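You operate a simulated robot arm through the tools that you are given. There is no shell and no other tool. Be economical: measure what you need, move in short steps, check, and stop when the job is done.

You are at the controls of a simulated two-armed robot. One attempt, no reset.

JOB
Slow the engine, then stop it by the stop lever.
Fine: once it stands, fuel tap and water tap shut, head wheel to start.

It is judged by the outcome, as a careful person would: the job done as asked, and still so three seconds after it is handed in. It fails if anything else is knocked over, pushed out of place, dropped, spilled or broken.

ROBOT AND FRAMES
Two 7-joint arms with two-finger grippers on one trunk, on a base that drives. Base frame: it is fixed to the floor where the robot stands at the start and does not move with it; the origin is under the middle of the robot, x ahead of it, y to its left, z up. Lengths are in m, angles in rad, forces in N, time in s.
The left shoulder is at the start at [0.021, 0.175, 1.479], the right one opposite. With the tool pointing down near the work surface each hand reaches from about 0.1 to 0.34 m from the robot's upright axis, wherever it stands, measured 20 degrees to its own side. Places, roughly: bleed knob [0.5, -0.3, 0.9]; cleaner nut [0.5, 0.1, 1.3]; cover nut [0.7, -0.2, 1.3]; crank hook [0.3, -0.2, 0.5]; decompression lever [0.6, -0.2, 1.2]; door nut [0.7, -0.4, 0.4]; exhaust tap [0.8, 0.2, 1.1]; filter nut [0.6, -0.4, 1]; fuel tap [1, -0.4, 1.1]; head wheel [0.8, -0.3, 1.1]; oil drain tap [0.3, 0.1, 0.3]; priming lever [0.5, 0.1, 1]; pump drain nut [0.7, -0.6, 0.4]; pump drain tap [0.6, -0.8, 0.3]; pump grease cup [0.5, -0.6, 0.4]; speed lever [0.6, 0, 1]. Payload 2.94 kg a hand.
Tool frame (each hand has its own): the origin (TCP) lies between the finger pads and is the grasp point; the fingertips stand 0.03 m ahead of it; z points along the fingers, y is the line along which they close. The gripper opens to 0.138 m. The gripper's body begins 0.109 m behind the TCP.
Orientation is that of the tool frame in the base frame, as a unit quaternion [w, x, y, z]. With the fingers straight down and closing along the base's y, the tool's x points along the base's -x, its y along +y and its z along -z.

CONTROLS
- The arms move only by the tool drive_tool. It takes "left_rows", "right_rows" or both (then of equal length, played together; a hand with none holds still); each is a list of rows, each an object of numbers (a shift or turn left out is 0, a gripper value left out holds the last): "tx", "ty", "tz": the shift along the tool's x, y, z in m; "wx", "wy", "wz": the turn, a rotation vector about the tool's x, y, z in rad; "claw": the gripper command, from -1 (shut) to 1 (fully open), values between in proportion. In form: [{"tx": .., "ty": .., "tz": .., "wx": .., "wy": .., "wz": .., "claw": ..}, ...]. A call has 1 to 10 rows; each row shifts and turns the commanded pose from where the row before left it, along the tool's axes as they then stand. A row lasts 0.2 s, in which the tool goes at most 0.05 m and 0.15 rad; a call with a longer step from one row to the next is refused whole, and so is a gripper value outside its range. A pose out of reach is approached as far as the arm can. The call stops where the force on the tool passes 40 N (or 10 N more than at its start, if that is more) or the arm is blocked; 0.2 s more then pass. Each finger halts on what it meets, pressing with about 44 N; the grip force reading is that of the motor and also rises with nothing between the fingers. The clock runs only during rows and for 0.2 s after the last one: add rows that do not move to give the fingers time. It gives the time, the measured TCP pose, the force on the tool (base axes), the opening and the grip force at its end, in the units of the frame above (readings bear some noise), with the torque about the TCP (base axes, N m) and any sound that the robot's microphone picked up.
- Cameras (640 x 400 px; columns grow to the right, rows downward): "scene" is now at [0.0454, -0.0355, 1.944]; the picture's right is [-0.49, -0.87, 0.00], its down [-0.71, 0.40, -0.58] and it looks along [0.50, -0.28, -0.82] (base axes); focal length 253 px, centre (320, 200). "left" rides on the left gripper at [0.071, -0.019, -0.146] in its tool frame; the picture's right is [0.26, 0.97, 0.00], its down [-0.85, 0.23, -0.48] and it looks along [-0.46, 0.12, 0.88] (tool axes); focal length 280 px, centre (320, 200). "right" rides on the right gripper at [0.071, 0.019, -0.146] in its tool frame; the picture's right is [-0.26, 0.97, 0.00], its down [-0.85, -0.23, -0.48] and it looks along [-0.46, -0.13, 0.88] (tool axes); focal length 280 px, centre (320, 200). There is no depth. A picture from a camera that has moved, and an enlarged one, comes with that camera's place and axes in the base frame and with its lens.
- get_image(camera): a new picture of that camera. The clock stands still meanwhile.
- raise_lower(by): slides the trunk up (or, below 0, down) by that many m; the arms and the scene camera ride with it, the base frame stays. It gives what a move gives, with no picture.
- base_move(legs): drives the robot by 1 to 6 legs, each [ahead, turn to the left] in m and rad, along the robot's own axes; the way and the turn of a leg run together, so that a leg with both is an arc; at most 1.5 m and 3.142 rad a leg. The arms and the cameras ride along, it lands a little off, and it stops where it bumps. It gives what a move gives.
- pan_tilt(pan, tilt): turns the head with the scene camera to pan (to the left, within 2.094 rad either way) and tilt (down, from -0.506 to 1.204), counted from straight ahead of the robot. It gives what a move gives.
- inspect(camera, box): a new picture of the part [left, top, right, bottom] of that camera's present view, enlarged. The clock stands still meanwhile.
- sign_off(): hands the job in; it is judged then, once.

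Go step by step. Nothing tells you exact positions but the pictures and the camera data: compare them with the known pose of the tool, close in by small moves and look again before you grip or let go. The budget is 120 turns and 88 pictures, counting those below and the enlarged ones. Unless the task says otherwise, let go and move clear before handing in, and close with one line.

The tools are called after ">>>" as a command line: name --argument value ..., lists and objects as JSON in quotes. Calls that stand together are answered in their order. drive_tool: Moves the arms, as the interface text tells. Its arguments: {"type":"object","properties":{"left_rows":{"type":"array"},"right_rows":{"type":"array"}},"required":[]} The other tools are called the same way: raise_lower (by) slides the trunk up or down; base_move (legs) drives the base; pan_tilt (pan, tilt) turns the head that bears the scene camera; get_image (camera) takes a picture; inspect (camera, box) takes an enlarged picture of a part of a camera's view; sign_off () hands the job in.

At the start:

```text
time: 0.0
left_ee_pos: [0.5089, 0.0513, 1.5227]
left_orientation: [0.0, -0.001, 1.0, -0.001]
left_contact_force: [-0.4, -0.6, -0.4]
left_moment: [-0.02, 0.03, 0.01]
left_grip_width: 0.1381
left_grip_force: 0.0
right_ee_pos: [0.4131, -0.4701, 1.5655]
right_orientation: [0.0, 0.0, 1.0, 0.0]
right_contact_force: [0.3, 0.2, -0.1]
right_moment: [-0.01, -0.01, 0.01]
right_grip_width: 0.1379
right_grip_force: 0.0
trunk travel left (down, up): [-0.65, 0.084]
robot x, y, heading: [-0.0007, 0.0024, -0.0]
head pan, tilt: [-0.517, 0.958]
```

scene: 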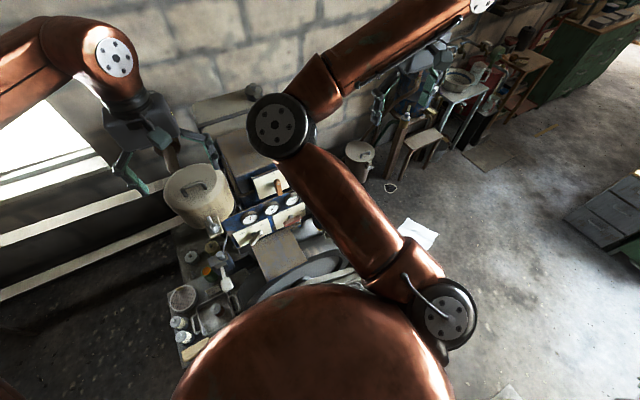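
right: 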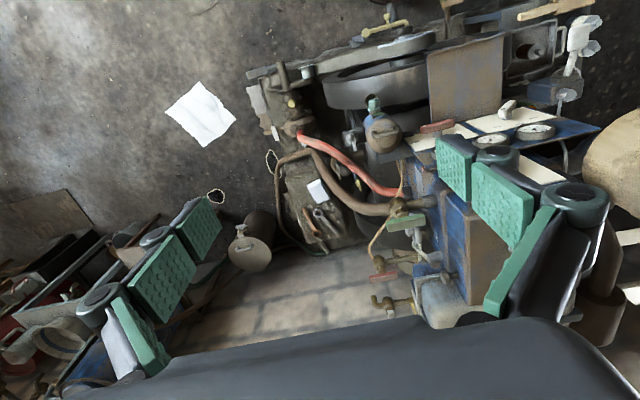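
left: 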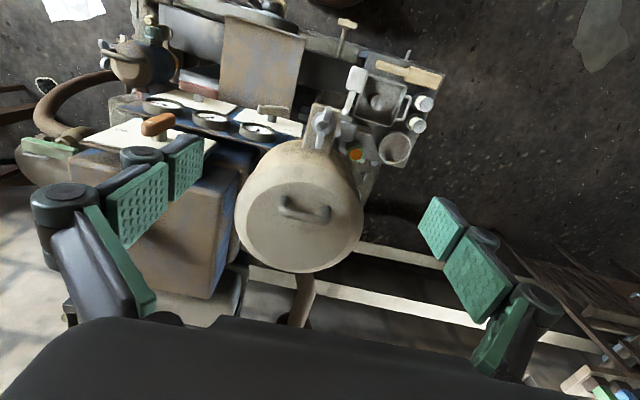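

I see a diesel engine in front with gauges, a large canister (air cleaner) and many levers. I first look closer at the control panel and any plates.

>>> inspect --camera "scene" --box '[160, 150, 360, 350]'

>>> inspect --camera "left" --box '[80, 0, 460, 240]'

>>> inspect --camera "right" --box '[260, 80, 600, 330]'

```text
2.00 times, centred on (260, 250) of scene
camera zoom: at [0.0454, -0.0355, 1.944], right [-0.49, -0.87, 0.0], down [-0.71, 0.4, -0.58], along [0.5, -0.28, -0.82], focal length 506 px, centre (440, 100)
```

zoom: 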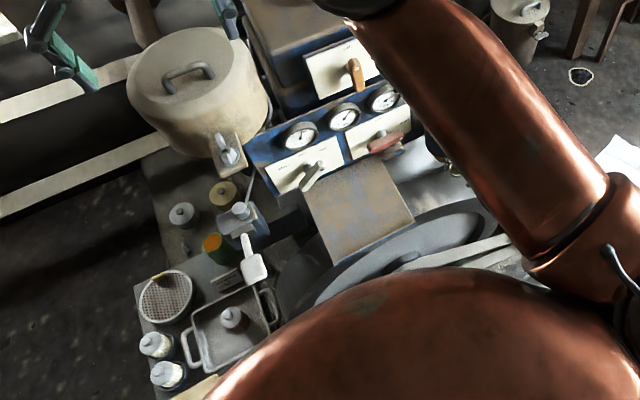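

```text
1.67 times, centred on (270, 120) of left
camera zoom: at [0.4388, 0.032, 1.6672], right [-0.26, 0.96, 0.0], down [0.85, 0.23, 0.48], along [0.46, 0.12, -0.88], focal length 467 px, centre (403, 333)
```

zoom: 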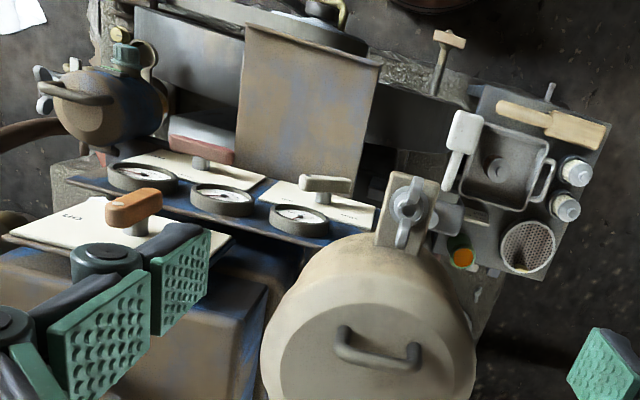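

```text
1.60 times, centred on (430, 205) of right
camera zoom: at [0.3407, -0.45, 1.7104], right [0.26, 0.97, 0.0], down [0.85, -0.23, 0.48], along [0.46, -0.13, -0.88], focal length 449 px, centre (144, 192)
```

zoom: 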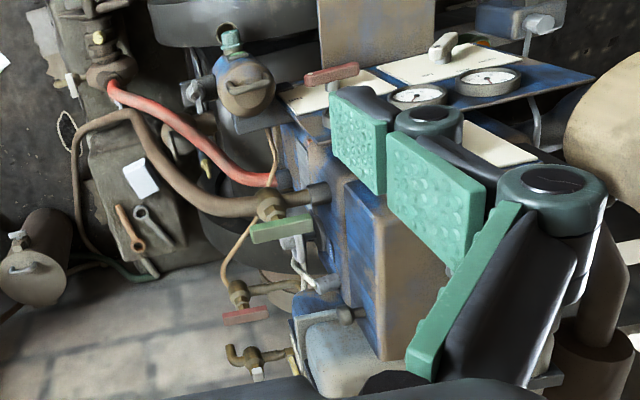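

The three small levers (orange, red, tan) have printed plates. I'll read the plates before anything.

>>> inspect --camera "scene" --box '[225, 160, 315, 260]'

>>> inspect --camera "left" --box '[90, 70, 310, 160]'

```text
4.00 times, centred on (270, 210) of scene
camera zoom: at [0.0454, -0.0355, 1.944], right [-0.49, -0.87, 0.0], down [-0.71, 0.4, -0.58], along [0.5, -0.28, -0.82], focal length 1011 px, centre (520, 160)
```

zoom: 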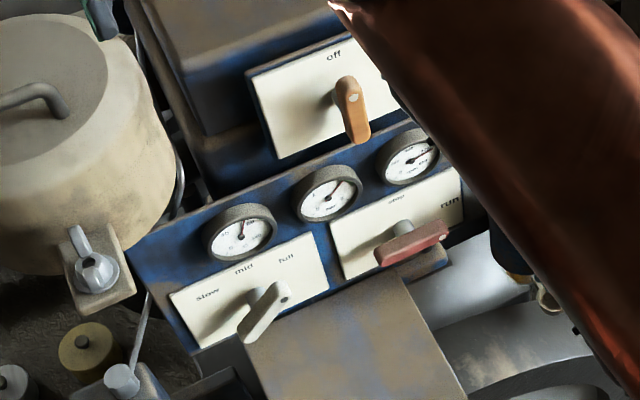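

```text
2.91 times, centred on (200, 115) of left
camera zoom: at [0.4388, 0.032, 1.6672], right [-0.26, 0.96, 0.0], down [0.85, 0.23, 0.48], along [0.46, 0.12, -0.88], focal length 816 px, centre (669, 447)
```

zoom: 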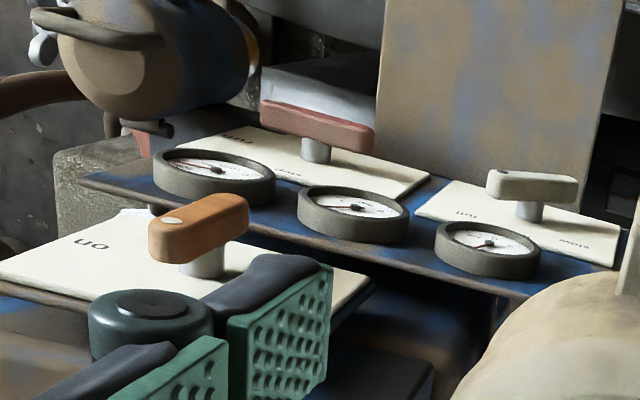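

Speed lever (tan, dot at "full") pivots about [0.59,-0.035,0.98] on a near-vertical panel, and slow is 90° counter-clockwise. The red stop lever, now at run, is at about [0.59,-0.21,0.975], with stop straight up. I'll turn both hands to face forward, clear of things.

>>> drive_tool --left_rows '[{"wy": -0.136, "claw": -0.3}, {"wy": -0.136}, {"wy": -0.136}, {"wy": -0.136}, {"wy": -0.136}, {"wy": -0.136}, {"wy": -0.136}, {"wy": -0.136}, {"wy": -0.136}, {"wy": -0.136}]' --right_rows '[{"wy": -0.136, "claw": -0.3}, {"wy": -0.136}, {"wy": -0.136}, {"wy": -0.136}, {"wy": -0.136}, {"wy": -0.136}, {"wy": -0.136}, {"wy": -0.136}, {"wy": -0.136}, {"wy": -0.136}]'

>>> get_image --camera "scene"

```text
time: 2.2
left_ee_pos: [0.5097, 0.0491, 1.5211]
left_orientation: [0.629, -0.001, 0.777, 0.001]
left_contact_force: [-0.2, 0.6, -0.7]
left_moment: [0.02, -0.01, 0.01]
left_grip_width: 0.0484
left_grip_force: 0.0
right_ee_pos: [0.431, -0.5004, 1.6296]
right_orientation: [0.628, 0.0, 0.778, 0.001]
right_contact_force: [-0.4, -0.1, 0.0]
right_moment: [-0.01, 0.0, 0.03]
right_grip_width: 0.0485
right_grip_force: 0.0
right hand out of reach, approached as far as the arm can: row 8, 9, 10
trunk travel left (down, up): [-0.65, 0.084]
robot x, y, heading: [0.0044, 0.0015, -0.002]
head pan, tilt: [-0.517, 0.958]
```

```text
79 pictures are left
camera scene: at [0.0469, -0.0382, 1.9439], right [-0.49, -0.87, 0.0], down [-0.71, 0.4, -0.57], along [0.5, -0.28, -0.82], focal length 253 px, centre (320, 200)
```

scene: 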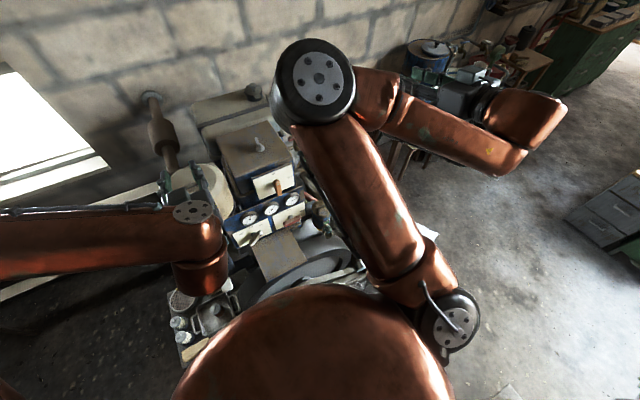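

Both hands face forward. I back off a little so that the left hand can descend in front of the panel.

>>> base_move --legs '[[-0.16, 0]]'

>>> drive_tool --left_rows '[{"ty": -0.043}, {"ty": -0.043}, {"tx": 0.0489, "tz": 0.0104}, {"tx": 0.0489, "tz": 0.0104}, {"tx": 0.0489, "tz": 0.0104}, {"tx": 0.0489, "tz": 0.0104}, {"tx": 0.0489, "tz": 0.0104}, {"tx": 0.0489, "tz": 0.0104}]'

>>> get_image --camera "scene"

>>> get_image --camera "left"

```text
time: 3.6
left_ee_pos: [0.3509, 0.05, 1.5228]
left_orientation: [0.629, 0.0, 0.777, 0.0]
left_contact_force: [-0.5, -0.2, -0.4]
left_moment: [-0.01, 0.0, -0.01]
left_grip_width: 0.0484
left_grip_force: 0.1
right_ee_pos: [0.2718, -0.4985, 1.6312]
right_orientation: [0.629, 0.0, 0.778, 0.0]
right_contact_force: [0.0, 0.2, 0.7]
right_moment: [-0.01, -0.01, -0.02]
right_grip_width: 0.0484
right_grip_force: 0.0
trunk travel left (down, up): [-0.65, 0.084]
robot x, y, heading: [-0.1536, -0.003, -0.002]
head pan, tilt: [-0.517, 0.958]
```

```text
time: 5.4
left_ee_pos: [0.3527, -0.0374, 1.2222]
left_orientation: [0.629, 0.0, 0.777, -0.001]
left_contact_force: [-0.4, -0.9, 0.0]
left_moment: [-0.01, -0.03, 0.0]
left_grip_width: 0.0484
left_grip_force: 0.0
right_ee_pos: [0.2729, -0.501, 1.6291]
right_orientation: [0.628, 0.001, 0.779, 0.0]
right_contact_force: [-0.8, -0.6, -0.4]
right_moment: [0.01, 0.03, 0.04]
right_grip_width: 0.0482
right_grip_force: 0.0
trunk travel left (down, up): [-0.65, 0.084]
robot x, y, heading: [-0.1558, 0.0038, -0.001]
head pan, tilt: [-0.517, 0.958]
```

```text
78 pictures are left
camera scene: at [-0.1104, -0.0376, 1.944], right [-0.5, -0.87, 0.0], down [-0.71, 0.41, -0.57], along [0.5, -0.28, -0.82], focal length 253 px, centre (320, 200)
```

scene: 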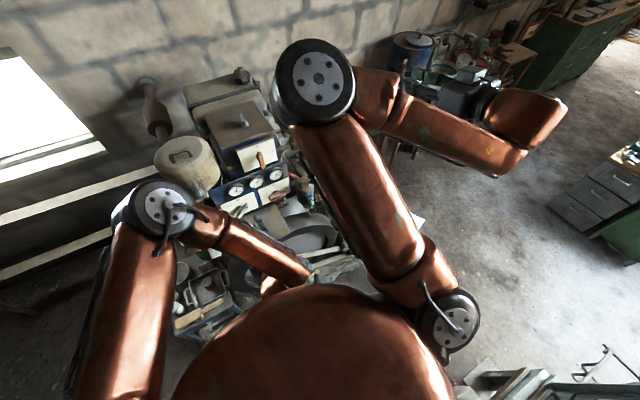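

```text
77 pictures are left
camera left: at [0.1967, -0.0561, 1.1827], right [-0.05, 0.96, -0.26], down [-0.29, 0.23, 0.93], along [0.96, 0.12, 0.27], focal length 280 px, centre (320, 200)
```

left: 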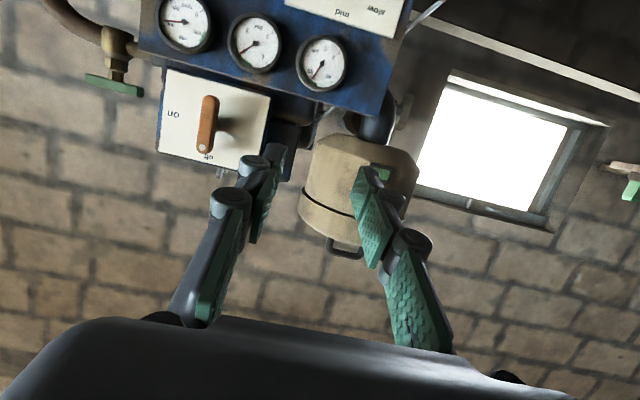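

Clear so far. I go down further toward lever height and look again.

>>> drive_tool --left_rows '[{"tx": 0.0489, "tz": 0.0104}, {"tx": 0.0489, "tz": 0.0104}, {"tx": 0.0489, "tz": 0.0104}, {"tx": 0.0489, "tz": 0.0104}]'

>>> get_image --camera "left"

```text
time: 6.4
left_ee_pos: [0.3523, -0.0387, 1.0219]
left_orientation: [0.628, 0.0, 0.778, -0.001]
left_contact_force: [0.0, -0.3, 0.6]
left_moment: [0.02, -0.01, 0.01]
left_grip_width: 0.048
left_grip_force: 0.1
right_ee_pos: [0.273, -0.5008, 1.6294]
right_orientation: [0.628, 0.0, 0.778, 0.001]
right_contact_force: [-0.2, -0.4, -0.1]
right_moment: [0.03, 0.05, 0.02]
right_grip_width: 0.0482
right_grip_force: 0.0
trunk travel left (down, up): [-0.65, 0.084]
robot x, y, heading: [-0.1557, 0.0015, -0.006]
head pan, tilt: [-0.517, 0.958]
```

```text
76 pictures are left
camera left: at [0.1962, -0.0582, 0.9825], right [-0.05, 0.96, -0.26], down [-0.29, 0.23, 0.93], along [0.96, 0.12, 0.27], focal length 280 px, centre (320, 200)
```

left: 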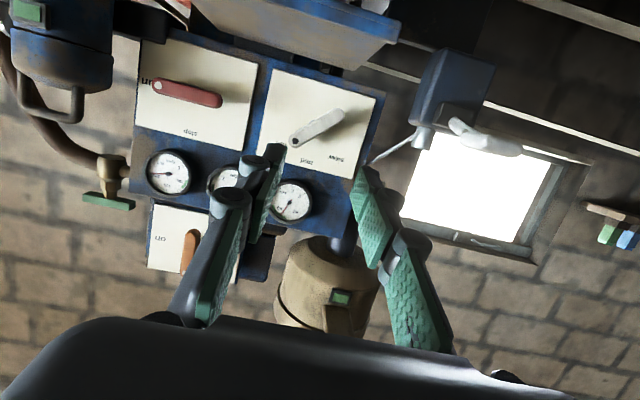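

The panel is seen almost head-on: speed lever centre ≈[0.592,-0.037,0.988] pointing 45° to full, red lever centre ≈[0.593,-0.21,0.996] at run. I roll the left hand 45° to straddle the speed lever and advance part way.

>>> drive_tool --left_rows '[{"tx": -0.017, "ty": 0.0017, "wz": 0.131, "claw": -0.05}, {"wz": 0.131}, {"wz": 0.131}, {"wz": 0.131}, {"wz": 0.131}, {"wz": 0.131}, {"tz": 0.045}, {"tz": 0.045}, {"tz": 0.04}]'

>>> get_image --camera "left"

>>> pan_tilt --pan 0.0 --tilt 0.9

>>> get_image --camera "scene"

```text
time: 8.4
left_ee_pos: [0.4817, -0.0372, 1.0112]
left_orientation: [0.581, 0.299, 0.718, 0.24]
left_contact_force: [0.6, -0.1, -0.8]
left_moment: [0.01, 0.01, 0.01]
left_grip_width: 0.0654
left_grip_force: 0.0
right_ee_pos: [0.2731, -0.4987, 1.6301]
right_orientation: [0.628, 0.0, 0.778, 0.0]
right_contact_force: [0.3, 0.4, 0.1]
right_moment: [-0.02, 0.01, 0.0]
right_grip_width: 0.0485
right_grip_force: 0.1
trunk travel left (down, up): [-0.65, 0.084]
robot x, y, heading: [-0.1528, -0.0016, -0.003]
head pan, tilt: [-0.517, 0.958]
```

```text
75 pictures are left
camera left: at [0.3278, -0.0004, 0.9792], right [0.11, 0.87, 0.49], down [-0.31, -0.44, 0.85], along [0.95, -0.24, 0.22], focal length 280 px, centre (320, 200)
```

left: 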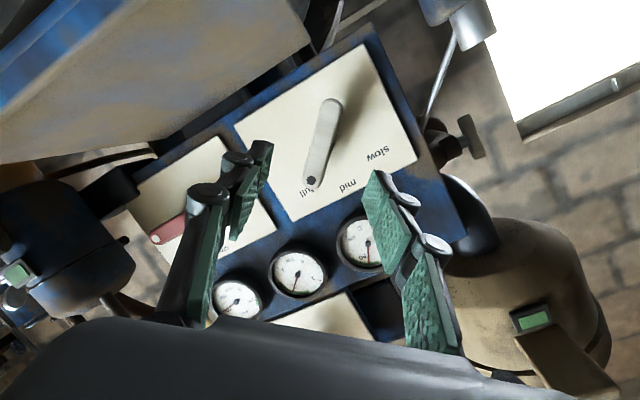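

```text
time: 9.3
left_ee_pos: [0.4816, -0.0376, 1.0113]
left_orientation: [0.582, 0.298, 0.718, 0.24]
left_contact_force: [-0.3, 0.3, 0.3]
left_moment: [0.01, -0.01, 0.0]
left_grip_width: 0.0657
left_grip_force: 0.0
right_ee_pos: [0.2727, -0.4989, 1.6309]
right_orientation: [0.627, 0.0, 0.779, 0.0]
right_contact_force: [0.3, -0.1, 0.0]
right_moment: [0.01, 0.03, 0.0]
right_grip_width: 0.0484
right_grip_force: 0.0
trunk travel left (down, up): [-0.65, 0.084]
robot x, y, heading: [-0.1578, 0.0035, 0.0]
head pan, tilt: [0.0, 0.901]
```

```text
74 pictures are left
camera scene: at [-0.0979, -0.0003, 1.9482], right [0.0, -1.0, 0.0], down [-0.78, 0.0, -0.62], along [0.62, 0.0, -0.78], focal length 253 px, centre (320, 200)
```

scene: 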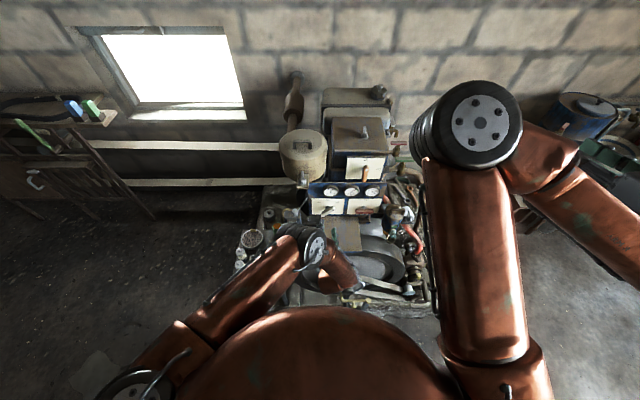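

The fingers straddle the lever's line nicely. I advance onto it and close.

>>> drive_tool --left_rows '[{"tz": 0.04}, {"tz": 0.03}, {"tz": 0.018}, {}]'

>>> get_image --camera "left"

```text
time: 10.3
left_ee_pos: [0.5696, -0.036, 0.995]
left_orientation: [0.582, 0.298, 0.718, 0.24]
left_contact_force: [0.4, 0.4, 0.0]
left_moment: [0.02, 0.01, -0.02]
left_grip_width: 0.0654
left_grip_force: 0.0
right_ee_pos: [0.274, -0.4986, 1.631]
right_orientation: [0.628, -0.001, 0.779, 0.001]
right_contact_force: [0.2, -0.2, 0.5]
right_moment: [0.01, 0.0, 0.02]
right_grip_width: 0.0484
right_grip_force: 0.0
trunk travel left (down, up): [-0.65, 0.084]
robot x, y, heading: [-0.1548, 0.0013, 0.003]
head pan, tilt: [0.0, 0.901]
```

```text
73 pictures are left
camera left: at [0.4147, 0.001, 0.962], right [0.1, 0.87, 0.49], down [-0.31, -0.44, 0.85], along [0.95, -0.24, 0.22], focal length 280 px, centre (320, 200)
```

left: 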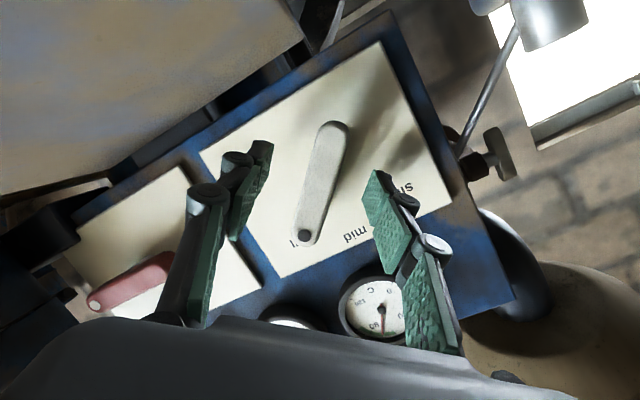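

Lever is between the fingertips. Closing on it.

>>> drive_tool --left_rows '[{"claw": -0.6}, {"claw": -1}, {}, {}, {}]'

>>> get_image --camera "left"

```text
time: 11.5
left_ee_pos: [0.5684, -0.0354, 0.9959]
left_orientation: [0.581, 0.299, 0.718, 0.241]
left_contact_force: [0.4, 3.9, 3.4]
left_moment: [0.01, -0.56, 0.95]
left_grip_width: 0.0218
left_grip_force: 44.6
right_ee_pos: [0.2723, -0.4987, 1.6308]
right_orientation: [0.628, -0.001, 0.778, 0.0]
right_contact_force: [0.2, -0.3, -0.1]
right_moment: [-0.01, -0.02, 0.03]
right_grip_width: 0.0483
right_grip_force: 0.1
trunk travel left (down, up): [-0.65, 0.084]
robot x, y, heading: [-0.1557, 0.0014, -0.007]
head pan, tilt: [0.0, 0.901]
```

```text
72 pictures are left
camera left: at [0.4144, 0.0015, 0.9627], right [0.1, 0.87, 0.49], down [-0.31, -0.44, 0.85], along [0.95, -0.24, 0.22], focal length 280 px, centre (320, 200)
```

left: 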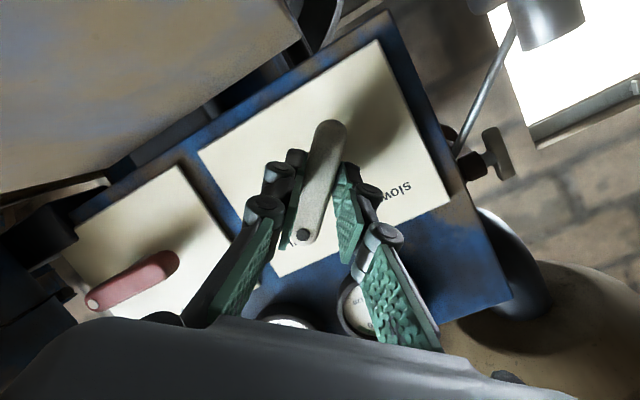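

Gripped. Now I turn it counter-clockwise in two halves.

>>> drive_tool --left_rows '[{"wz": -0.13}, {"wz": -0.13}, {"wz": -0.13}, {"wz": -0.13}, {"wz": -0.13}, {"wz": -0.13}]'

>>> get_image --camera "left"

```text
time: 12.9
left_ee_pos: [0.5675, -0.0383, 0.9935]
left_orientation: [0.628, 0.004, 0.779, -0.001]
left_contact_force: [-0.5, -13.8, 4.9]
left_moment: [0.01, -0.24, -0.73]
left_grip_width: 0.0199
left_grip_force: 44.4
right_ee_pos: [0.2729, -0.502, 1.6292]
right_orientation: [0.628, 0.0, 0.778, 0.001]
right_contact_force: [-0.2, 0.1, 0.2]
right_moment: [0.01, 0.02, 0.0]
right_grip_width: 0.0482
right_grip_force: 0.0
trunk travel left (down, up): [-0.65, 0.084]
robot x, y, heading: [-0.1523, 0.0008, -0.003]
head pan, tilt: [0.0, 0.901]
```

```text
71 pictures are left
camera left: at [0.4119, -0.0569, 0.9543], right [-0.05, 0.97, -0.25], down [-0.29, 0.23, 0.93], along [0.96, 0.12, 0.26], focal length 280 px, centre (320, 200)
```

left: 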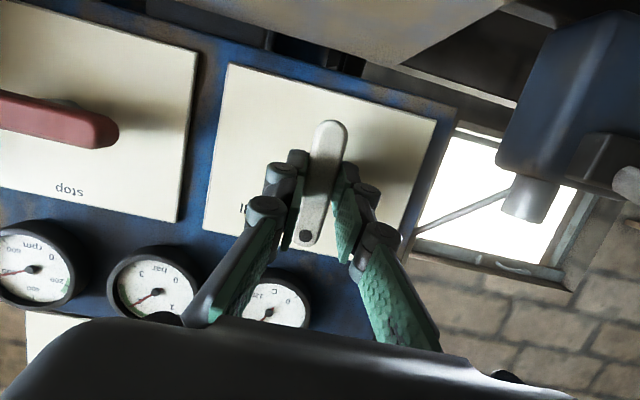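

At mid now; continuing to slow.

>>> drive_tool --left_rows '[{"wz": -0.13}, {"wz": -0.13}, {"wz": -0.13}, {"wz": -0.13}, {"wz": -0.13}, {"wz": -0.13}, {}]'

>>> get_image --camera "left"

```text
time: 14.5
left_ee_pos: [0.5678, -0.042, 0.9944]
left_orientation: [0.583, -0.288, 0.72, -0.24]
left_contact_force: [-1.4, -32.9, 12.3]
left_moment: [0.01, -0.32, -1.61]
left_grip_width: 0.0212
left_grip_force: 44.6
right_ee_pos: [0.2714, -0.5059, 1.6279]
right_orientation: [0.628, 0.001, 0.778, 0.002]
right_contact_force: [0.1, -0.2, -0.3]
right_moment: [0.01, 0.03, 0.01]
right_grip_width: 0.0482
right_grip_force: 0.1
trunk travel left (down, up): [-0.65, 0.084]
robot x, y, heading: [-0.1538, 0.0021, -0.003]
head pan, tilt: [0.0, 0.901]
```

```text
70 pictures are left
camera left: at [0.4179, -0.1045, 0.988], right [-0.17, 0.51, -0.84], down [-0.37, 0.76, 0.54], along [0.91, 0.4, 0.06], focal length 280 px, centre (320, 200)
```

left: 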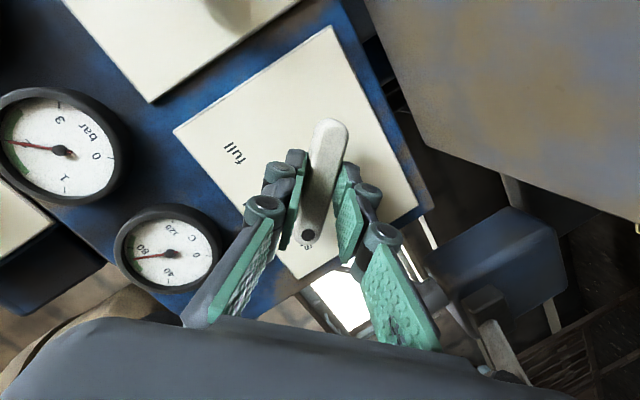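

The lever points at "slow". I release and pull straight back, then check.

>>> drive_tool --left_rows '[{"claw": -0.5}, {"claw": -0.1}, {}, {}, {"tz": -0.04}, {"tz": -0.045}, {"tz": -0.045}, {"tz": -0.045}]'

>>> get_image --camera "left"

```text
time: 16.3
left_ee_pos: [0.3976, -0.0332, 1.0297]
left_orientation: [0.583, -0.292, 0.719, -0.239]
left_contact_force: [0.8, 0.8, 0.7]
left_moment: [0.02, 0.01, 0.01]
left_grip_width: 0.0622
left_grip_force: 0.1
right_ee_pos: [0.2725, -0.5014, 1.63]
right_orientation: [0.629, 0.0, 0.777, 0.0]
right_contact_force: [0.1, 0.0, 0.0]
right_moment: [-0.02, 0.01, 0.03]
right_grip_width: 0.0483
right_grip_force: 0.1
trunk travel left (down, up): [-0.65, 0.084]
robot x, y, heading: [-0.1566, -0.001, -0.001]
head pan, tilt: [0.0, 0.901]
```

```text
69 pictures are left
camera left: at [0.2482, -0.0966, 1.0225], right [-0.18, 0.51, -0.84], down [-0.37, 0.76, 0.53], along [0.91, 0.41, 0.05], focal length 280 px, centre (320, 200)
```

left: 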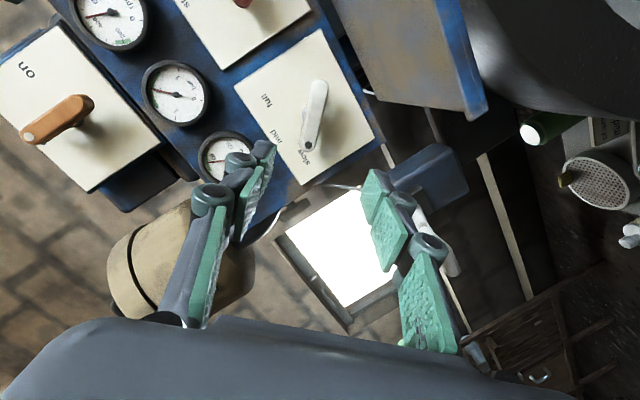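

Speed lever rests at slow. Checking the rpm gauge, then moving across to the red stop lever.

>>> inspect --camera "left" --box '[60, 0, 240, 180]'

>>> drive_tool --left_rows '[{"wz": 0.148, "tz": -0.02}, {"wz": 0.148, "tz": -0.02}, {"wz": 0.148}, {"wz": 0.148}, {"wz": 0.148}, {"wz": 0.048}, {"ty": -0.044}, {"ty": -0.044}, {"ty": -0.044}, {"ty": -0.042}]'

```text
2.22 times, centred on (150, 90) of left
camera zoom: at [0.2482, -0.0966, 1.0225], right [-0.18, 0.51, -0.84], down [-0.37, 0.76, 0.53], along [0.91, 0.41, 0.05], focal length 623 px, centre (698, 444)
```

zoom: 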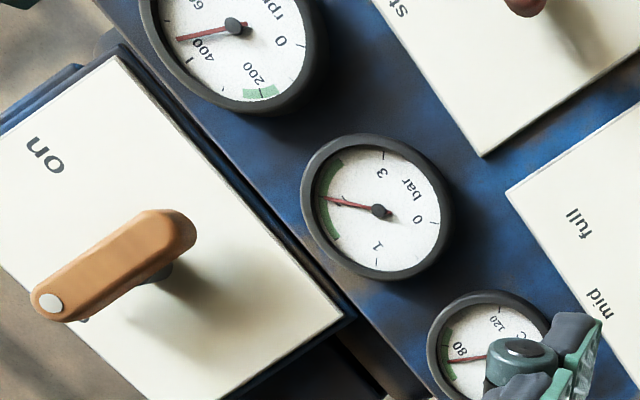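

```text
time: 18.5
left_ee_pos: [0.3569, -0.2072, 1.0357]
left_orientation: [0.629, 0.007, 0.778, 0.004]
left_contact_force: [0.9, -0.3, -0.3]
left_moment: [0.01, 0.02, 0.06]
left_grip_width: 0.0624
left_grip_force: 0.1
right_ee_pos: [0.2721, -0.5, 1.6294]
right_orientation: [0.628, 0.0, 0.778, 0.001]
right_contact_force: [0.7, 0.2, -0.5]
right_moment: [-0.01, -0.02, 0.05]
right_grip_width: 0.0484
right_grip_force: 0.1
trunk travel left (down, up): [-0.65, 0.084]
robot x, y, heading: [-0.1553, 0.0008, -0.0]
head pan, tilt: [0.0, 0.901]
```

The rpm was at about 420 and should fall to the green mark near 200 before stopping. Looking again from here.

>>> get_image --camera "left"

```text
67 pictures are left
camera left: at [0.2016, -0.2269, 0.9952], right [-0.05, 0.97, -0.24], down [-0.29, 0.22, 0.93], along [0.96, 0.12, 0.27], focal length 280 px, centre (320, 200)
```

left: 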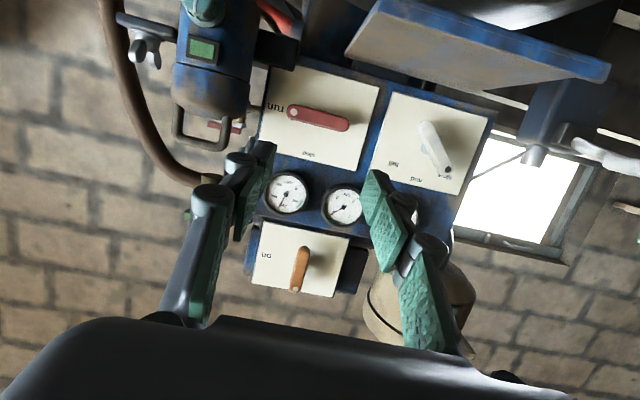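

The rpm is dropping. I roll the hand 90° to straddle the horizontal stop lever and move closer, then check the gauge.

>>> drive_tool --left_rows '[{"tx": -0.0084, "wz": 0.148}, {"wz": 0.148}, {"wz": 0.148}, {"wz": 0.148}, {"wz": 0.148}, {"wz": 0.148}, {"wz": 0.148}, {"wz": 0.148}, {"wz": 0.148}, {"wz": 0.148}]'

>>> drive_tool --left_rows '[{"wz": 0.09, "tz": 0.04}, {"tz": 0.045}, {"tz": 0.04}, {}]'

>>> get_image --camera "left"

```text
time: 20.7
left_ee_pos: [0.3594, -0.208, 1.0441]
left_orientation: [0.461, 0.53, 0.569, 0.428]
left_contact_force: [0.5, -0.1, 0.5]
left_moment: [0.0, 0.06, -0.03]
left_grip_width: 0.0621
left_grip_force: 0.1
right_ee_pos: [0.2734, -0.5006, 1.6302]
right_orientation: [0.628, 0.0, 0.778, 0.0]
right_contact_force: [0.4, -0.2, -0.2]
right_moment: [-0.04, 0.02, 0.02]
right_grip_width: 0.0482
right_grip_force: 0.1
trunk travel left (down, up): [-0.65, 0.084]
robot x, y, heading: [-0.1575, -0.0001, -0.003]
head pan, tilt: [0.0, 0.901]
```

```text
time: 21.7
left_ee_pos: [0.4799, -0.2053, 1.021]
left_orientation: [0.442, 0.554, 0.546, 0.447]
left_contact_force: [-0.7, 0.0, 0.6]
left_moment: [0.02, 0.0, 0.0]
left_grip_width: 0.0624
left_grip_force: 0.0
left hand out of reach, approached as far as the arm can: row 3
right_ee_pos: [0.2718, -0.5, 1.63]
right_orientation: [0.628, 0.0, 0.778, 0.0]
right_contact_force: [0.2, 0.3, 0.2]
right_moment: [0.02, 0.0, 0.02]
right_grip_width: 0.0484
right_grip_force: 0.1
trunk travel left (down, up): [-0.65, 0.084]
robot x, y, heading: [-0.1581, -0.0008, -0.011]
head pan, tilt: [0.0, 0.901]
```

```text
66 pictures are left
camera left: at [0.3359, -0.1334, 1.0328], right [0.2, 0.25, 0.95], down [-0.42, -0.85, 0.31], along [0.88, -0.46, -0.07], focal length 280 px, centre (320, 200)
```

left: 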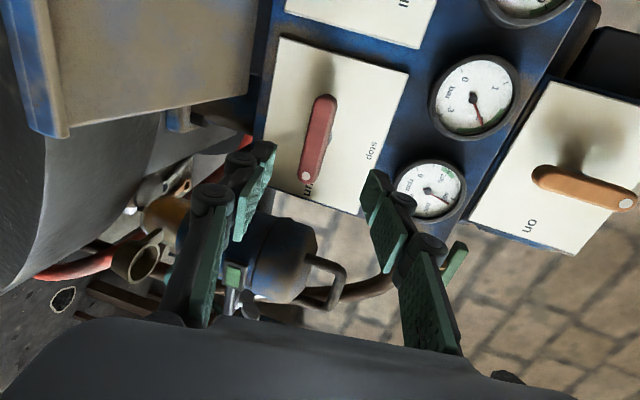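

The wrist is near a reach limit here. I check rpm; then I'll bring the base a little ahead.

>>> inspect --camera "left" --box '[380, 140, 480, 240]'

>>> base_move --legs '[[0.05, 0]]'

>>> get_image --camera "left"

```text
4.00 times, centred on (430, 190) of left
camera zoom: at [0.3359, -0.1334, 1.0328], right [0.2, 0.25, 0.95], down [-0.42, -0.85, 0.31], along [0.88, -0.46, -0.07], focal length 1122 px, centre (-120, 240)
```

zoom: 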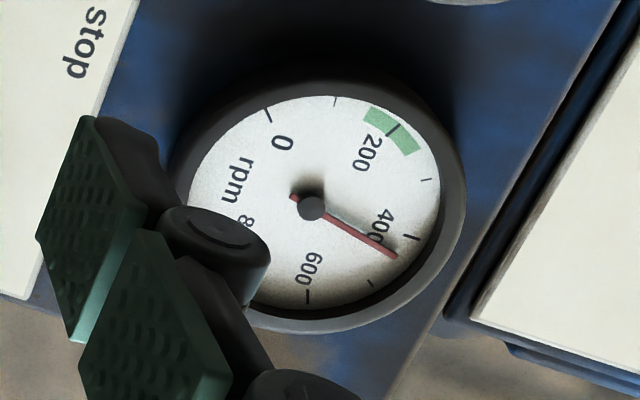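

```text
time: 22.7
left_ee_pos: [0.5286, -0.2048, 1.0218]
left_orientation: [0.443, 0.553, 0.545, 0.449]
left_contact_force: [0.8, 0.5, -0.3]
left_moment: [0.03, -0.04, 0.04]
left_grip_width: 0.0622
left_grip_force: 0.0
right_ee_pos: [0.3166, -0.4993, 1.6323]
right_orientation: [0.63, 0.002, 0.776, -0.001]
right_contact_force: [0.7, -0.3, 0.5]
right_moment: [-0.01, 0.07, 0.0]
right_grip_width: 0.0483
right_grip_force: 0.1
trunk travel left (down, up): [-0.65, 0.084]
robot x, y, heading: [-0.1044, 0.0051, -0.003]
head pan, tilt: [0.0, 0.901]
```

```text
64 pictures are left
camera left: at [0.3836, -0.133, 1.0337], right [0.2, 0.25, 0.95], down [-0.42, -0.85, 0.31], along [0.88, -0.46, -0.07], focal length 280 px, centre (320, 200)
```

left: 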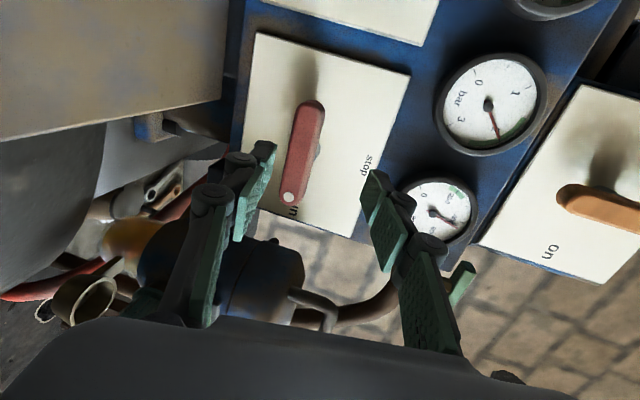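

Checking whether the rpm has changed.

>>> inspect --camera "left" --box '[395, 165, 485, 255]'

```text
4.44 times, centred on (440, 210) of left
camera zoom: at [0.3836, -0.133, 1.0337], right [0.2, 0.25, 0.95], down [-0.42, -0.85, 0.31], along [0.88, -0.46, -0.07], focal length 1246 px, centre (-213, 156)
```

zoom: 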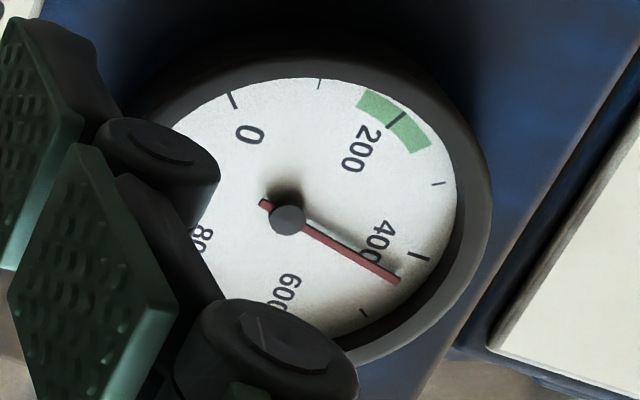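

RPM has settled from ~670 to ~425 with the lever exactly on "slow", so the engine is slowed. Next I line up with the stop lever (centre [0.593,-0.207,0.994]) and go in.

>>> drive_tool --left_rows '[{"ty": -0.0137, "tx": -0.002}, {"tz": 0.025}, {"tz": 0.02}, {}]'

>>> get_image --camera "left"

```text
time: 23.7
left_ee_pos: [0.5503, -0.1919, 1.0215]
left_orientation: [0.447, 0.551, 0.541, 0.451]
left_contact_force: [0.8, 0.3, -0.4]
left_moment: [0.02, -0.04, -0.01]
left_grip_width: 0.0621
left_grip_force: 0.0
left hand out of reach, approached as far as the arm can: row 1, 2, 3
right_ee_pos: [0.2954, -0.5003, 1.6365]
right_orientation: [0.637, 0.002, 0.771, 0.0]
right_contact_force: [-0.8, -0.3, -0.5]
right_moment: [-0.01, -0.03, 0.08]
right_grip_width: 0.0485
right_grip_force: 0.1
trunk travel left (down, up): [-0.65, 0.084]
robot x, y, heading: [-0.1063, -0.0008, -0.005]
head pan, tilt: [0.0, 0.901]
```

```text
62 pictures are left
camera left: at [0.4059, -0.1208, 1.0297], right [0.19, 0.25, 0.95], down [-0.43, -0.85, 0.31], along [0.88, -0.46, -0.06], focal length 280 px, centre (320, 200)
```

left: 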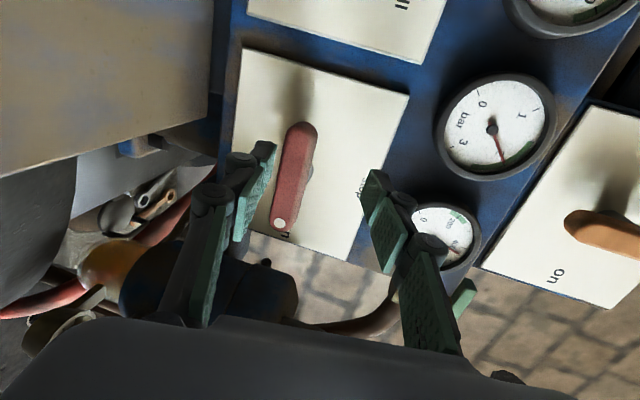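

The wrist hits a limit at full 90° roll. I back off a bit and use about 60° of roll instead.

>>> drive_tool --left_rows '[{"tz": -0.04}, {"tz": -0.03}, {"wz": -0.15}, {"wz": -0.15}, {"wz": -0.15}, {"wz": -0.1}, {}]'

>>> get_image --camera "left"

```text
time: 25.3
left_ee_pos: [0.4867, -0.1905, 1.0308]
left_orientation: [0.552, 0.382, 0.672, 0.314]
left_contact_force: [0.9, 0.7, -0.6]
left_moment: [-0.02, 0.01, -0.03]
left_grip_width: 0.0624
left_grip_force: 0.0
right_ee_pos: [0.3008, -0.4999, 1.6349]
right_orientation: [0.634, 0.001, 0.774, 0.0]
right_contact_force: [-0.6, 0.1, 1.0]
right_moment: [-0.04, 0.0, 0.0]
right_grip_width: 0.0482
right_grip_force: 0.2
trunk travel left (down, up): [-0.65, 0.084]
robot x, y, heading: [-0.1035, -0.0, -0.006]
head pan, tilt: [0.0, 0.901]
```

```text
61 pictures are left
camera left: at [0.3341, -0.14, 1.0076], right [0.14, 0.72, 0.68], down [-0.34, -0.61, 0.71], along [0.93, -0.33, 0.16], focal length 280 px, centre (320, 200)
```

left: 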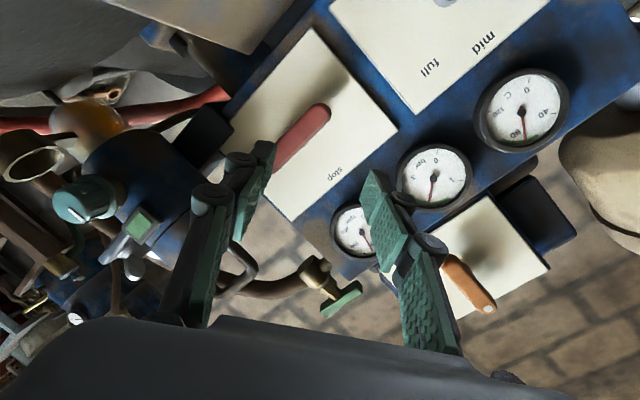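

Now lateral alignment, then I check before entering.

>>> drive_tool --left_rows '[{"tx": -0.0062, "ty": -0.0219, "claw": 0.05}, {"tz": 0.03}, {"tz": 0.02}, {}]'

>>> get_image --camera "left"

```text
time: 26.3
left_ee_pos: [0.5304, -0.1957, 1.0143]
left_orientation: [0.551, 0.383, 0.672, 0.313]
left_contact_force: [0.3, 0.6, -0.2]
left_moment: [-0.01, 0.0, 0.0]
left_grip_width: 0.0725
left_grip_force: 0.0
left hand out of reach, approached as far as the arm can: row 2, 3
right_ee_pos: [0.3026, -0.4999, 1.6357]
right_orientation: [0.634, 0.002, 0.773, -0.001]
right_contact_force: [-0.6, -0.4, -0.4]
right_moment: [-0.01, 0.01, -0.01]
right_grip_width: 0.0485
right_grip_force: 0.0
trunk travel left (down, up): [-0.65, 0.084]
robot x, y, heading: [-0.1064, 0.0008, -0.007]
head pan, tilt: [0.0, 0.901]
```

```text
60 pictures are left
camera left: at [0.3789, -0.1454, 0.9907], right [0.14, 0.72, 0.68], down [-0.34, -0.61, 0.71], along [0.93, -0.33, 0.16], focal length 280 px, centre (320, 200)
```

left: 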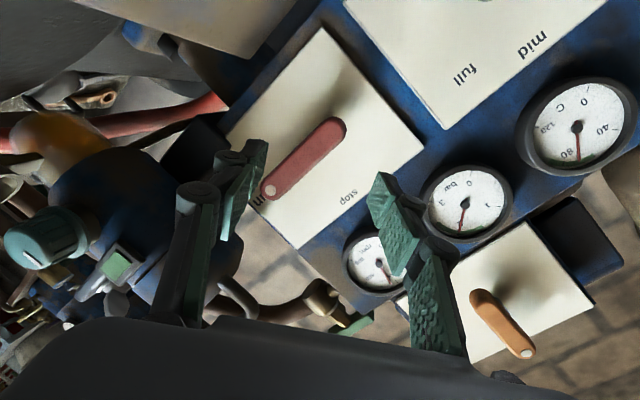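

The left arm can't quite get there across its body. I'll withdraw it and use the right hand, for which this lever lies straight ahead.

>>> drive_tool --left_rows '[{"tz": -0.045}, {"tz": -0.045}, {"tz": -0.045}, {"tz": -0.045, "wz": -0.15}, {"wz": -0.15}, {"wz": -0.15}, {"wz": -0.15}, {"wz": -0.15}, {"wz": -0.15}, {"wz": -0.12}]'

>>> drive_tool --left_rows '[{"tx": -0.045}, {"tx": -0.045}, {"tx": -0.045, "ty": 0.02}, {"tx": -0.045, "ty": 0.02}, {"ty": 0.045}, {"ty": 0.045}, {"ty": 0.045}, {"ty": 0.045}, {"ty": 0.045}]'

>>> base_move --legs '[[-0.06, 0]]'

>>> drive_tool --right_rows '[{"tx": 0.0489, "tz": 0.0104}, {"tx": 0.0489, "tz": 0.0104}, {"tx": 0.0489, "tz": 0.0104}, {"tx": 0.0489, "tz": 0.0104}, {"tx": 0.0489, "tz": 0.0104}, {"tx": 0.0489, "tz": 0.0104}]'

>>> get_image --camera "scene"

```text
time: 28.5
left_ee_pos: [0.3531, -0.1969, 1.0508]
left_orientation: [0.634, 0.006, 0.773, 0.003]
left_contact_force: [-0.5, -0.3, 0.1]
left_moment: [-0.02, -0.03, 0.01]
left_grip_width: 0.0724
left_grip_force: 0.0
right_ee_pos: [0.3029, -0.4988, 1.6352]
right_orientation: [0.634, 0.002, 0.773, -0.001]
right_contact_force: [0.0, 0.5, 0.3]
right_moment: [0.0, -0.01, 0.01]
right_grip_width: 0.0485
right_grip_force: 0.1
trunk travel left (down, up): [-0.65, 0.084]
robot x, y, heading: [-0.1055, 0.0031, -0.013]
head pan, tilt: [0.0, 0.901]
```

```text
time: 30.5
left_ee_pos: [0.3917, 0.0683, 1.2303]
left_orientation: [0.634, 0.007, 0.773, 0.004]
left_contact_force: [-0.2, 0.2, 0.3]
left_moment: [-0.01, 0.01, 0.0]
left_grip_width: 0.0725
left_grip_force: 0.1
right_ee_pos: [0.3021, -0.4977, 1.6341]
right_orientation: [0.634, 0.002, 0.773, -0.001]
right_contact_force: [0.3, -0.1, 0.7]
right_moment: [0.01, 0.01, -0.06]
right_grip_width: 0.0483
right_grip_force: 0.0
trunk travel left (down, up): [-0.65, 0.084]
robot x, y, heading: [-0.1044, 0.0042, -0.003]
head pan, tilt: [0.0, 0.901]
```

```text
time: 31.4
left_ee_pos: [0.345, 0.066, 1.226]
left_orientation: [0.63, 0.006, 0.776, 0.005]
left_contact_force: [-0.4, -0.6, 1.4]
left_moment: [-0.01, 0.07, -0.01]
left_grip_width: 0.0726
left_grip_force: 0.0
right_ee_pos: [0.2605, -0.5009, 1.631]
right_orientation: [0.628, 0.003, 0.778, -0.002]
right_contact_force: [1.0, 0.0, -0.6]
right_moment: [-0.02, -0.04, -0.01]
right_grip_width: 0.0483
right_grip_force: 0.1
trunk travel left (down, up): [-0.65, 0.084]
robot x, y, heading: [-0.1633, -0.0001, -0.01]
head pan, tilt: [0.0, 0.901]
```

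```text
time: 32.8
left_ee_pos: [0.329, 0.0665, 1.2312]
left_orientation: [0.636, 0.006, 0.772, 0.005]
left_contact_force: [0.4, -0.7, 0.0]
left_moment: [0.0, 0.03, 0.01]
left_grip_width: 0.0723
left_grip_force: 0.1
right_ee_pos: [0.2371, -0.5014, 1.6334]
right_orientation: [0.632, 0.003, 0.775, -0.003]
right_contact_force: [0.0, 0.1, -1.1]
right_moment: [0.0, 0.0, 0.01]
right_grip_width: 0.0482
right_grip_force: 0.2
right hand out of reach, approached as far as the arm can: row 1, 2, 3, 4, 5, 6
trunk travel left (down, up): [-0.65, 0.084]
robot x, y, heading: [-0.1659, 0.0006, -0.005]
head pan, tilt: [0.0, 0.901]
```

```text
59 pictures are left
camera scene: at [-0.1059, -0.0008, 1.9482], right [0.0, -1.0, 0.0], down [-0.78, 0.0, -0.62], along [0.62, 0.0, -0.78], focal length 253 px, centre (320, 200)
```

scene: 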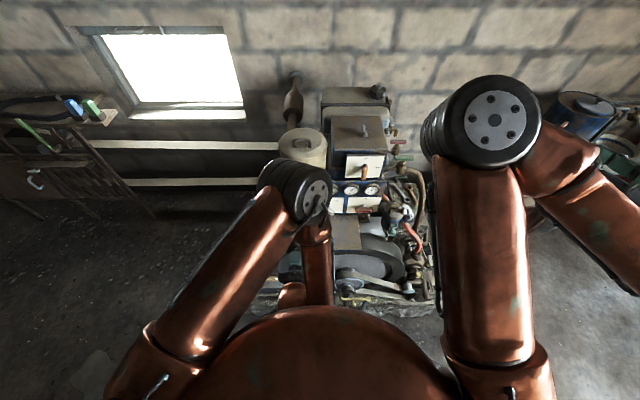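

The right arm got wound up against a joint limit. I turn that hand back down, bring it inward (mirror of how the left started), then tilt it forward.

>>> drive_tool --right_rows '[{"wy": 0.136}, {"wy": 0.136}, {"wy": 0.136}, {"wy": 0.136}, {"wy": 0.136}, {"wy": 0.136}, {"wy": 0.136}, {"wy": 0.136}, {"wy": 0.136}, {"wy": 0.136}]'

>>> drive_tool --right_rows '[{"tx": -0.04, "tz": 0.02, "ty": 0.02}, {"tx": -0.03, "tz": 0.02, "ty": 0.03}, {"tx": -0.03, "tz": 0.02, "ty": 0.03}, {"tx": -0.02, "tz": 0.02, "ty": 0.035}, {"ty": 0.04}, {"ty": 0.04}, {"ty": 0.04}, {"ty": 0.04}, {"ty": 0.03}, {}]'

>>> get_image --camera "scene"

```text
time: 35.0
left_ee_pos: [0.3299, 0.0675, 1.2318]
left_orientation: [0.635, 0.006, 0.772, 0.005]
left_contact_force: [0.5, -1.3, 0.0]
left_moment: [-0.02, 0.01, 0.0]
left_grip_width: 0.0726
left_grip_force: 0.0
right_ee_pos: [0.2372, -0.5024, 1.633]
right_orientation: [0.004, 0.005, 1.0, -0.002]
right_contact_force: [-0.7, -0.1, -0.1]
right_moment: [0.01, -0.02, 0.0]
right_grip_width: 0.0484
right_grip_force: 0.0
trunk travel left (down, up): [-0.65, 0.084]
robot x, y, heading: [-0.164, 0.001, -0.004]
head pan, tilt: [0.0, 0.901]
```

```text
time: 36.9
left_ee_pos: [0.3372, 0.0768, 1.2427]
left_orientation: [0.641, -0.014, 0.767, 0.006]
left_contact_force: [-0.2, -0.3, -0.8]
left_moment: [-0.04, 0.02, -0.02]
left_grip_width: 0.0724
left_grip_force: 0.0
right_ee_pos: [0.3573, -0.3046, 1.5461]
right_orientation: [-0.001, 0.08, 0.996, 0.049]
right_contact_force: [0.2, 0.0, -0.7]
right_moment: [-0.01, 0.04, 0.0]
right_grip_width: 0.0486
right_grip_force: 0.1
trunk travel left (down, up): [-0.65, 0.084]
robot x, y, heading: [-0.1639, 0.0003, -0.005]
head pan, tilt: [0.0, 0.901]
stopped in row 9 (right hand): the arm was blocked; the commanded pose is now the measured one
```

```text
58 pictures are left
camera scene: at [-0.1064, 0.0012, 1.9482], right [0.0, -1.0, 0.0], down [-0.78, 0.0, -0.62], along [0.62, 0.0, -0.78], focal length 253 px, centre (320, 200)
```

scene: 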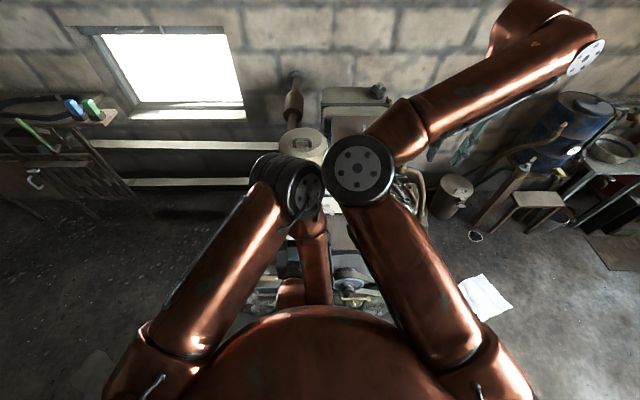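

The right elbow touched the left elbow, so I back the right hand out again. I'll instead shift the base to the right so the left arm reaches the stop lever as easily as it did the speed lever.

>>> drive_tool --right_rows '[{"ty": -0.04}, {"ty": -0.04}, {"ty": -0.04}, {"ty": -0.04, "tx": 0.02}, {"tz": -0.03, "tx": 0.02}, {"tz": -0.03, "tx": 0.02}]'

>>> base_move --legs '[[-0.1, 0], [0, -0.6], [0.3, 0], [0, 0.6]]'

>>> get_image --camera "scene"

```text
time: 38.3
left_ee_pos: [0.3367, 0.0771, 1.2426]
left_orientation: [0.643, -0.013, 0.766, 0.006]
left_contact_force: [0.2, 0.2, 0.5]
left_moment: [-0.02, -0.02, 0.01]
left_grip_width: 0.072
left_grip_force: 0.1
right_ee_pos: [0.2712, -0.4559, 1.5929]
right_orientation: [-0.001, 0.079, 0.996, 0.049]
right_contact_force: [-1.1, -0.1, -0.2]
right_moment: [0.02, -0.04, 0.02]
right_grip_width: 0.0483
right_grip_force: 0.0
trunk travel left (down, up): [-0.65, 0.084]
robot x, y, heading: [-0.1622, 0.0017, -0.003]
head pan, tilt: [0.0, 0.901]
```

```text
time: 40.4
left_ee_pos: [0.1791, -0.0077, 1.2848]
left_orientation: [0.713, 0.058, 0.697, -0.048]
left_contact_force: [-3.5, -0.3, -4.6]
left_moment: [-0.07, -0.43, 0.03]
left_grip_width: 0.0723
left_grip_force: 0.0
right_ee_pos: [-0.1411, -0.495, 1.6158]
right_orientation: [0.063, 0.2, 0.977, 0.045]
right_contact_force: [0.3, -0.4, -1.1]
right_moment: [0.06, 0.01, -0.03]
right_grip_width: 0.0482
right_grip_force: 0.0
trunk travel left (down, up): [-0.65, 0.084]
robot x, y, heading: [-0.2611, 0.0006, -0.285]
head pan, tilt: [0.0, 0.901]
stopped in leg 2: the robot was blocked; the commanded pose is now the measured one
```

```text
57 pictures are left
camera scene: at [-0.219, -0.0088, 1.948], right [-0.28, -0.96, 0.0], down [-0.75, 0.22, -0.63], along [0.6, -0.18, -0.78], focal length 253 px, centre (320, 200)
```

scene: 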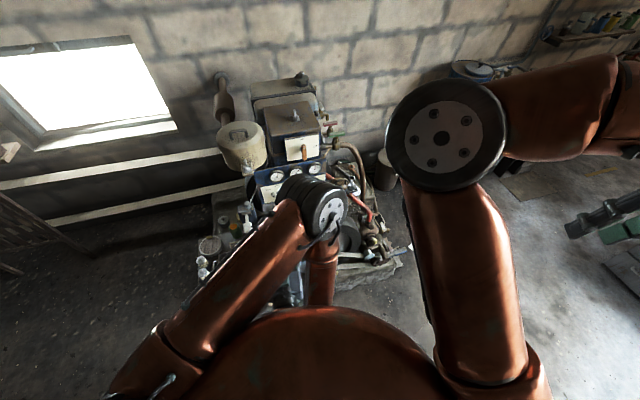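

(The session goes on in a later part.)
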